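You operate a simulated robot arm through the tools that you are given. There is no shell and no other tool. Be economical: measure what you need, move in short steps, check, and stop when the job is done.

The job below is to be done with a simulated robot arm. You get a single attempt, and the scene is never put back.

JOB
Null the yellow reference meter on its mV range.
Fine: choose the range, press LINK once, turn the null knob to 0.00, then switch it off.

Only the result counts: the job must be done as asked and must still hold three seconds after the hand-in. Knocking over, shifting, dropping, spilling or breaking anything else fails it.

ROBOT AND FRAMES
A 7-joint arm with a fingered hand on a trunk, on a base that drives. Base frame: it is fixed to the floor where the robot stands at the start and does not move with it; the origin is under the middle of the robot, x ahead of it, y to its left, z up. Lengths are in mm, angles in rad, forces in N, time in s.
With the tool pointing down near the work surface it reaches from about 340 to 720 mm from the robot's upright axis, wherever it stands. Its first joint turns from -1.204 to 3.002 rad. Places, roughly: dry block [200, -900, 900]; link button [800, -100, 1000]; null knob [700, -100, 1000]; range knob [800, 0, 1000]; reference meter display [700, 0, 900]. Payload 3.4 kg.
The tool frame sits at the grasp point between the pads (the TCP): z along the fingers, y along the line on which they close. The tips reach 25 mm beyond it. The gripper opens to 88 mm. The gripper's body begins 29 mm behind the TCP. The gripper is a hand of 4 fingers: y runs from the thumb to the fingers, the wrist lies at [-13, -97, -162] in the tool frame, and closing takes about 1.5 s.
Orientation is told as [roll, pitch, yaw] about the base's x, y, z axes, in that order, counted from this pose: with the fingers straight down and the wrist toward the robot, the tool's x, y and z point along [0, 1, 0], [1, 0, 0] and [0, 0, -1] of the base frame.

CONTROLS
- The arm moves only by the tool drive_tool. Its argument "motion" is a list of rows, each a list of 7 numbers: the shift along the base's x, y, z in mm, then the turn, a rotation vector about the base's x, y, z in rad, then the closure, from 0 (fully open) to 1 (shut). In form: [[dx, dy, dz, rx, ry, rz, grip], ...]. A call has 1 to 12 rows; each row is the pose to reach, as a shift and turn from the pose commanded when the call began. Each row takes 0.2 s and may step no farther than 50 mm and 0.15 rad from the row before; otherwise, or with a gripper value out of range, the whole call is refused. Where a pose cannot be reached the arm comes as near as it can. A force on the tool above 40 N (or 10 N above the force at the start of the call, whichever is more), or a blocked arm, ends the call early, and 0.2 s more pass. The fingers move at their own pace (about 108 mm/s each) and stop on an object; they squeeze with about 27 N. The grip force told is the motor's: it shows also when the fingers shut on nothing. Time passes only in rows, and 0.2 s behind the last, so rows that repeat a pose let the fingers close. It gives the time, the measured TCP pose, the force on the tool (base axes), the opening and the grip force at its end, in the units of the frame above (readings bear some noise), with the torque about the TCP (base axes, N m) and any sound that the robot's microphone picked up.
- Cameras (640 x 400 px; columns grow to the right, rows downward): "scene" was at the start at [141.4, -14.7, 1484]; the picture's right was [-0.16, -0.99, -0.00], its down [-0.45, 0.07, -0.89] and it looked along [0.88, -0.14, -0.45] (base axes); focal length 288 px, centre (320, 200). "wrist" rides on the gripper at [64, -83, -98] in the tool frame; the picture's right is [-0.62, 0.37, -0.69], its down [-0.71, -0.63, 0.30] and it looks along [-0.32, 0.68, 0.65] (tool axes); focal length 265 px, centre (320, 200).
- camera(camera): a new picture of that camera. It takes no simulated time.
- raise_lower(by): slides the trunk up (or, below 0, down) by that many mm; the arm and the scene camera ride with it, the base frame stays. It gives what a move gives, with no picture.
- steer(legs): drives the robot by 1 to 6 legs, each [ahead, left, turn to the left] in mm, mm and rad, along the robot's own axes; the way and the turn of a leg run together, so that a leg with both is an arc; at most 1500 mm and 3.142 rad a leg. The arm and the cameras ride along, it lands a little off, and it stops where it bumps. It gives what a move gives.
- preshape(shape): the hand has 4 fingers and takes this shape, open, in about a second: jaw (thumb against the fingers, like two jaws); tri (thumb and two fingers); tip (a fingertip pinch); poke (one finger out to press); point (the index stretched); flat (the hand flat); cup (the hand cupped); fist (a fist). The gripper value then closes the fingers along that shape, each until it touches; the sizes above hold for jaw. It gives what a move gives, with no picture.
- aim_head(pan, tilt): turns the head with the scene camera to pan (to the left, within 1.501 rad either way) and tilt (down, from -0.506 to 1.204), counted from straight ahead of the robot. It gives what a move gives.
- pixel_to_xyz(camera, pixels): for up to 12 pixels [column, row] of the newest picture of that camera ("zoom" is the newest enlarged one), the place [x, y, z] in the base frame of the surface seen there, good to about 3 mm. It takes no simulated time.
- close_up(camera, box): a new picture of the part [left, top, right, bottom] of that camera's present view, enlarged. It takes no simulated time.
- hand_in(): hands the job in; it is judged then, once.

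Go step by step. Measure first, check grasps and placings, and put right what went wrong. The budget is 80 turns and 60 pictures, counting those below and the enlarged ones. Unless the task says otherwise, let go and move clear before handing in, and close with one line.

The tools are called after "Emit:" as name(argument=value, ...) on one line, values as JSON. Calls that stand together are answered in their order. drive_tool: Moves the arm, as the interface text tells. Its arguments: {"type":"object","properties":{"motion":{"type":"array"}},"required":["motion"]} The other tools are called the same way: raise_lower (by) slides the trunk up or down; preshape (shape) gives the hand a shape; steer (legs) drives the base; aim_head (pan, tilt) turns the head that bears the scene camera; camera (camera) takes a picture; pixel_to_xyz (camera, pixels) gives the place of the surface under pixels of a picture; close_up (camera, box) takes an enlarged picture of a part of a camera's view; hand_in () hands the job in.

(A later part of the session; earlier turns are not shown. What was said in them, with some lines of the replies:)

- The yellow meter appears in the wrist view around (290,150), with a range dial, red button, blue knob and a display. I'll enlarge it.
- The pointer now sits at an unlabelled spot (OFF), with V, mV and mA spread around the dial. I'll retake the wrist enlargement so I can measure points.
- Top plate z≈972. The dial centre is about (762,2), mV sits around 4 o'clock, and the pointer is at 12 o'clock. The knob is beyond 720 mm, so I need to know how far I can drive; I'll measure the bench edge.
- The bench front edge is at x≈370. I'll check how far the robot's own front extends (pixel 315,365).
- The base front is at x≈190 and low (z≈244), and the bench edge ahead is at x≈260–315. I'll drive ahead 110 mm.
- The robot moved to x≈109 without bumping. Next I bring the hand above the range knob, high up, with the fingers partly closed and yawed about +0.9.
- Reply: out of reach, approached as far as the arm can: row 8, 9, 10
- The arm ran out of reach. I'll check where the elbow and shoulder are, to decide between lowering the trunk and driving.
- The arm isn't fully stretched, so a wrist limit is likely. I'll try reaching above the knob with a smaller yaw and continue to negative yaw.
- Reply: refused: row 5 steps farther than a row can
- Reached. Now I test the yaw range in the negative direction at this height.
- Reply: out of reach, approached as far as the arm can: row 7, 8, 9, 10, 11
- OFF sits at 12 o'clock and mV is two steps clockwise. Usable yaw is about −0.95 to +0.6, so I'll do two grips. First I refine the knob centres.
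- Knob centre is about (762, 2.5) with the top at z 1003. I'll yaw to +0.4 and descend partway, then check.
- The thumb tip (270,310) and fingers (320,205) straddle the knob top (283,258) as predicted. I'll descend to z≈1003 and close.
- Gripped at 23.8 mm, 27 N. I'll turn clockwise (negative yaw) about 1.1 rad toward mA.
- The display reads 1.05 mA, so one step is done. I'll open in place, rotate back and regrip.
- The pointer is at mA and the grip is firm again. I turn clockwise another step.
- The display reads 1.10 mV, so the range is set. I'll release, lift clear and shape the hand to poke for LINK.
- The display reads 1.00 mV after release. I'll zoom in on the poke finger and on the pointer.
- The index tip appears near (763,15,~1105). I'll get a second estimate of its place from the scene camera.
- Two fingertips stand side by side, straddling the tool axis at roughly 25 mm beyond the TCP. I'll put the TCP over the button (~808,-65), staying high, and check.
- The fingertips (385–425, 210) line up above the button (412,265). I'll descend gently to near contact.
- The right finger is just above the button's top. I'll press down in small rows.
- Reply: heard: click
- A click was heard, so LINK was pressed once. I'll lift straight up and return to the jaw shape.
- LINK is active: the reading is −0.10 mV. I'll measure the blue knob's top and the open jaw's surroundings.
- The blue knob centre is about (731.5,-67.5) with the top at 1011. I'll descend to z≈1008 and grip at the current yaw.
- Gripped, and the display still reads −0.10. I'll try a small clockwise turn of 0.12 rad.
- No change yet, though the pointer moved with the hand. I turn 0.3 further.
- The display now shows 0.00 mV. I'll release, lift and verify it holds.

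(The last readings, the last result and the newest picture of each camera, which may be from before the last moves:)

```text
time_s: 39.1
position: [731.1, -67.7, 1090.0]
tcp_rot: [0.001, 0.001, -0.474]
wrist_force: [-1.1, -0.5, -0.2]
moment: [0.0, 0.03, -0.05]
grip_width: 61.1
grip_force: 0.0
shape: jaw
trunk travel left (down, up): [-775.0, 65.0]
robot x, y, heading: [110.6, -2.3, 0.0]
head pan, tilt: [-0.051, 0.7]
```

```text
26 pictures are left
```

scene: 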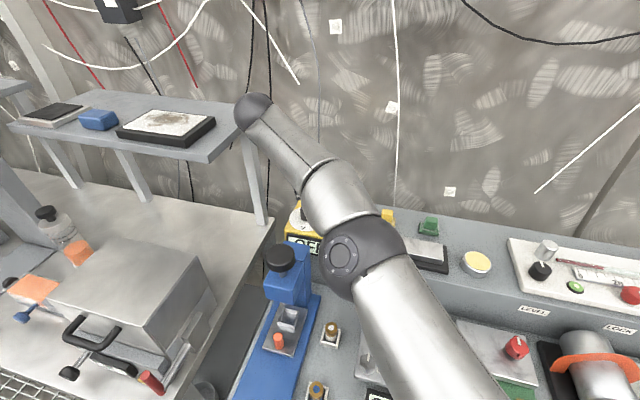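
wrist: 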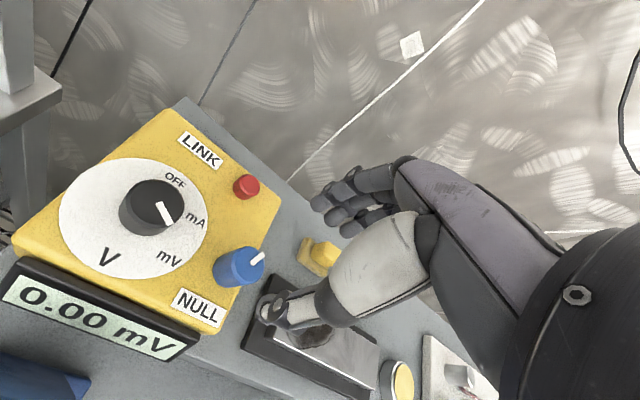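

0.00 mV holds after release. Now I switch off: move over the range knob at yaw ≈ −0.75, descend and grip.

Emit:
drive_tool(motion=[[10, 25, 0, 0, 0, -0.1, 0.3], [20, 50, 0, 0, 0, -0.2, 0.3], [31, 70, 0, 0, 0, -0.28, 0.3], [31, 70, -30, 0, 0, -0.28, 0.3], [31, 70, -60, 0, 0, -0.28, 0.3], [31, 70, -86, 0, 0, -0.28, 0.3], [31, 70, -86, 0, 0, -0.28, 0.6], [31, 70, -86, 0, 0, -0.28, 0.8], [31, 70, -86, 0, 0, -0.28, 1], [31, 70, -86, 0, 0, -0.28, 1], [31, 70, -86, 0, 0, -0.28, 1]])

Emit:
drive_tool(motion=[[0, 0, 0, 0, 0, 0.12, 1], [0, 0, 0, 0, 0, 0.24, 1], [0, 0, 0, 0, 0, 0.36, 1], [0, 0, 0, 0, 0, 0.48, 1], [0, 0, 0, 0, 0, 0.6, 1], [0, 0, 0, 0, 0, 0.72, 1], [0, 0, 0, 0, 0, 0.84, 1], [0, 0, 0, 0, 0, 0.96, 1], [0, 0, 0, 0, 0, 1.08, 1], [0, 0, 0, 0, 0, 1.14, 1], [0, 0, 0, 0, 0, 1.14, 1]])

Emit:
camera(camera="wrist")

```text
time_s: 41.5
position: [763.6, 3.0, 1002.6]
tcp_rot: [0.0, 0.001, -0.755]
wrist_force: [-1.3, 3.7, -2.6]
moment: [0.01, -0.01, -0.01]
grip_width: 25.7
grip_force: 27.1
shape: jaw
trunk travel left (down, up): [-775.0, 65.0]
robot x, y, heading: [111.0, -0.3, -0.002]
head pan, tilt: [-0.051, 0.7]
```

```text
time_s: 43.9
position: [762.2, 2.8, 1003.9]
tcp_rot: [-0.001, -0.002, 0.385]
wrist_force: [-14.4, -1.8, -11.5]
moment: [-0.04, 0.3, -0.01]
grip_width: 23.8
grip_force: 27.1
shape: jaw
trunk travel left (down, up): [-775.0, 65.0]
robot x, y, heading: [111.6, 1.5, -0.001]
head pan, tilt: [-0.051, 0.7]
```

```text
25 pictures are left
```

wrist: 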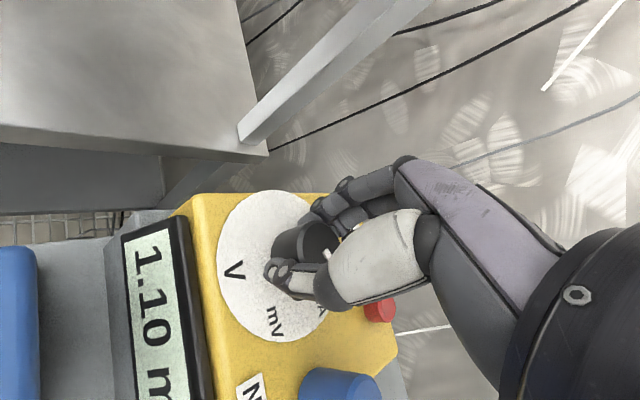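

It's now in the mA zone. I'll open, rotate back and regrip.

Emit:
drive_tool(motion=[[0, 0, 0, 0, 0, 0, 0.3], [0, 0, 0, 0, 0, 0, 0.3], [0, 0, 0, 0, 0, -0.14, 0.3], [0, 0, 0, 0, 0, -0.28, 0.3], [0, 0, 0, 0, 0, -0.42, 0.3], [0, 0, 0, 0, 0, -0.56, 0.3], [0, 0, 0, 0, 0, -0.7, 0.3], [0, 0, 0, 0, 0, -0.84, 0.3], [0, 0, 0, 0, 0, -0.98, 0.3], [0, 0, 0, 0, 0, -1.1, 0.3]])

Emit:
camera(camera="wrist")

Emit:
drive_tool(motion=[[0, 0, 0, 0, 0, 0, 0.6], [0, 0, 0, 0, 0, 0, 0.8], [0, 0, 0, 0, 0, 0, 1], [0, 0, 0, 0, 0, 0, 1], [0, 0, 0, 0, 0, 0, 1]])

```text
time_s: 46.1
position: [763.7, 3.3, 1003.1]
tcp_rot: [0.0, -0.001, -0.718]
wrist_force: [0.8, -1.0, 0.2]
moment: [0.01, 0.01, -0.05]
grip_width: 61.4
grip_force: 0.1
shape: jaw
trunk travel left (down, up): [-775.0, 65.0]
robot x, y, heading: [111.2, -0.1, 0.0]
head pan, tilt: [-0.051, 0.7]
```

```text
24 pictures are left
```

wrist: 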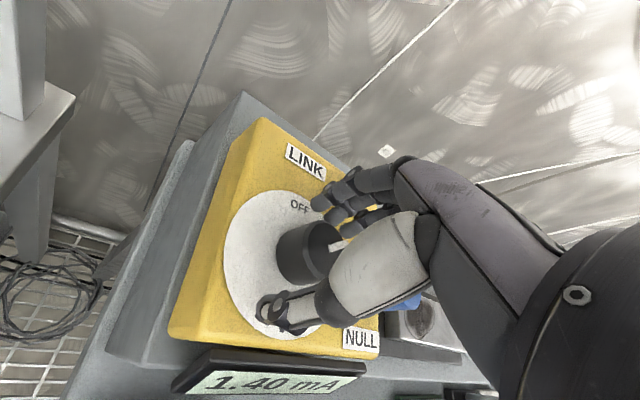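

```text
time_s: 47.3
position: [762.4, 4.6, 1002.3]
tcp_rot: [0.001, 0.001, -0.716]
wrist_force: [-0.9, 2.8, -0.7]
moment: [0.03, 0.05, 0.03]
grip_width: 25.4
grip_force: 26.9
shape: jaw
trunk travel left (down, up): [-775.0, 65.0]
robot x, y, heading: [108.2, -1.2, -0.0]
head pan, tilt: [-0.051, 0.7]
```

The display shows mA and the grip is firm. I turn counter-clockwise one more step to OFF.

Emit:
drive_tool(motion=[[0, 0, 0, 0, 0, 0.12, 1], [0, 0, 0, 0, 0, 0.24, 1], [0, 0, 0, 0, 0, 0.36, 1], [0, 0, 0, 0, 0, 0.48, 1], [0, 0, 0, 0, 0, 0.6, 1], [0, 0, 0, 0, 0, 0.72, 1], [0, 0, 0, 0, 0, 0.84, 1], [0, 0, 0, 0, 0, 0.96, 1], [0, 0, 0, 0, 0, 1.06, 1], [0, 0, 0, 0, 0, 1.06, 1]])

Emit:
camera(camera="wrist")

```text
time_s: 49.5
position: [760.9, 2.0, 1003.7]
tcp_rot: [0.001, -0.001, 0.345]
wrist_force: [-12.7, -0.7, -7.7]
moment: [-0.02, 0.26, 0.01]
grip_width: 24.0
grip_force: 26.8
shape: jaw
trunk travel left (down, up): [-775.0, 65.0]
robot x, y, heading: [109.4, -0.4, -0.003]
head pan, tilt: [-0.051, 0.7]
```

```text
23 pictures are left
```

wrist: 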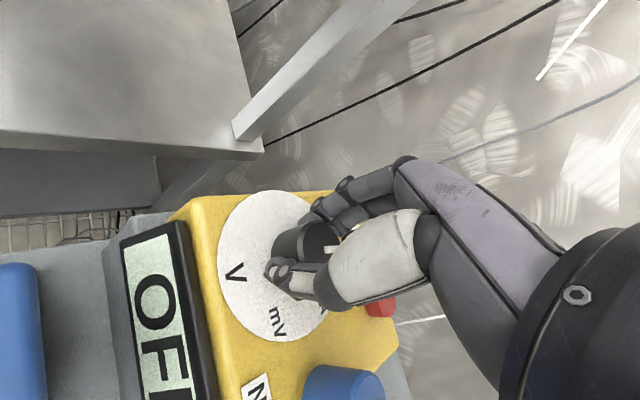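

The display shows OFF. I'll release, lift clear and verify.

Emit:
drive_tool(motion=[[0, 0, 0, 0, 0, 0, 0.6], [0, 0, 0, 0, 0, 0, 0.3], [0, 0, 0, 0, 0, 0, 0.3], [0, 0, 30, 0, 0, 0, 0.3], [0, 0, 60, 0, 0, -0.1, 0.3], [-10, 0, 100, 0, 0, -0.2, 0.3], [-30, 0, 140, 0, 0, -0.3, 0.3], [-50, 0, 170, 0, 0, -0.3, 0.3]])

Emit:
camera(camera="wrist")

Emit:
camera(camera="scene")

```text
time_s: 51.3
position: [709.3, 4.1, 1173.6]
tcp_rot: [0.002, 0.0, 0.042]
wrist_force: [0.3, 0.2, 0.6]
moment: [0.01, -0.02, 0.01]
grip_width: 61.3
grip_force: 0.1
shape: jaw
trunk travel left (down, up): [-775.0, 65.0]
robot x, y, heading: [114.9, 2.7, -0.002]
head pan, tilt: [-0.051, 0.7]
```

```text
22 pictures are left
```

wrist: 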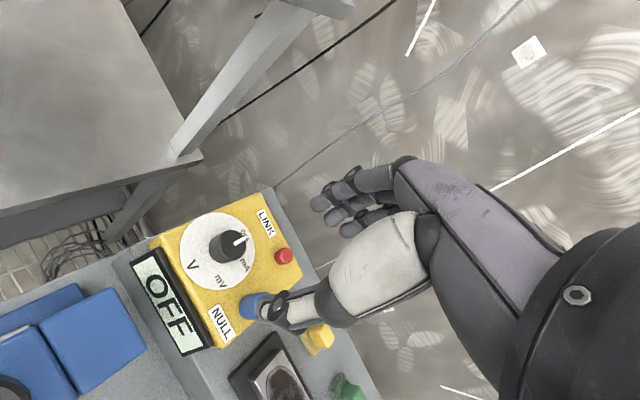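

```text
21 pictures are left
```

scene: 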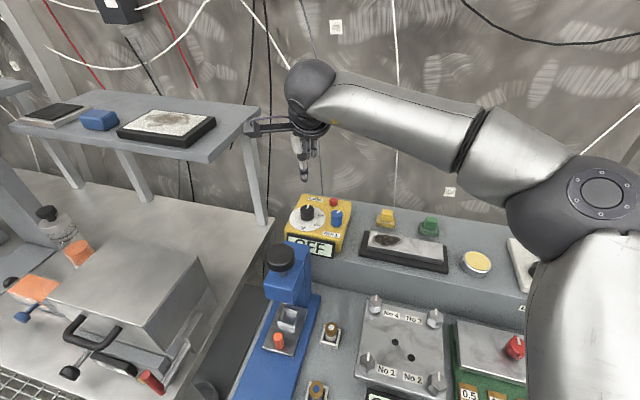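

The meter reads OFF, nothing else looks disturbed and the hand is clear, so I'm handing in.

Emit:
hand_in()

```text
The job is handed in.
```

I set the yellow meter to its mV range, pressed LINK once, turned the null knob until it read 0.00 mV (still 0.00 after I let go), then switched it off; the display shows OFF and I saw nothing else disturbed.
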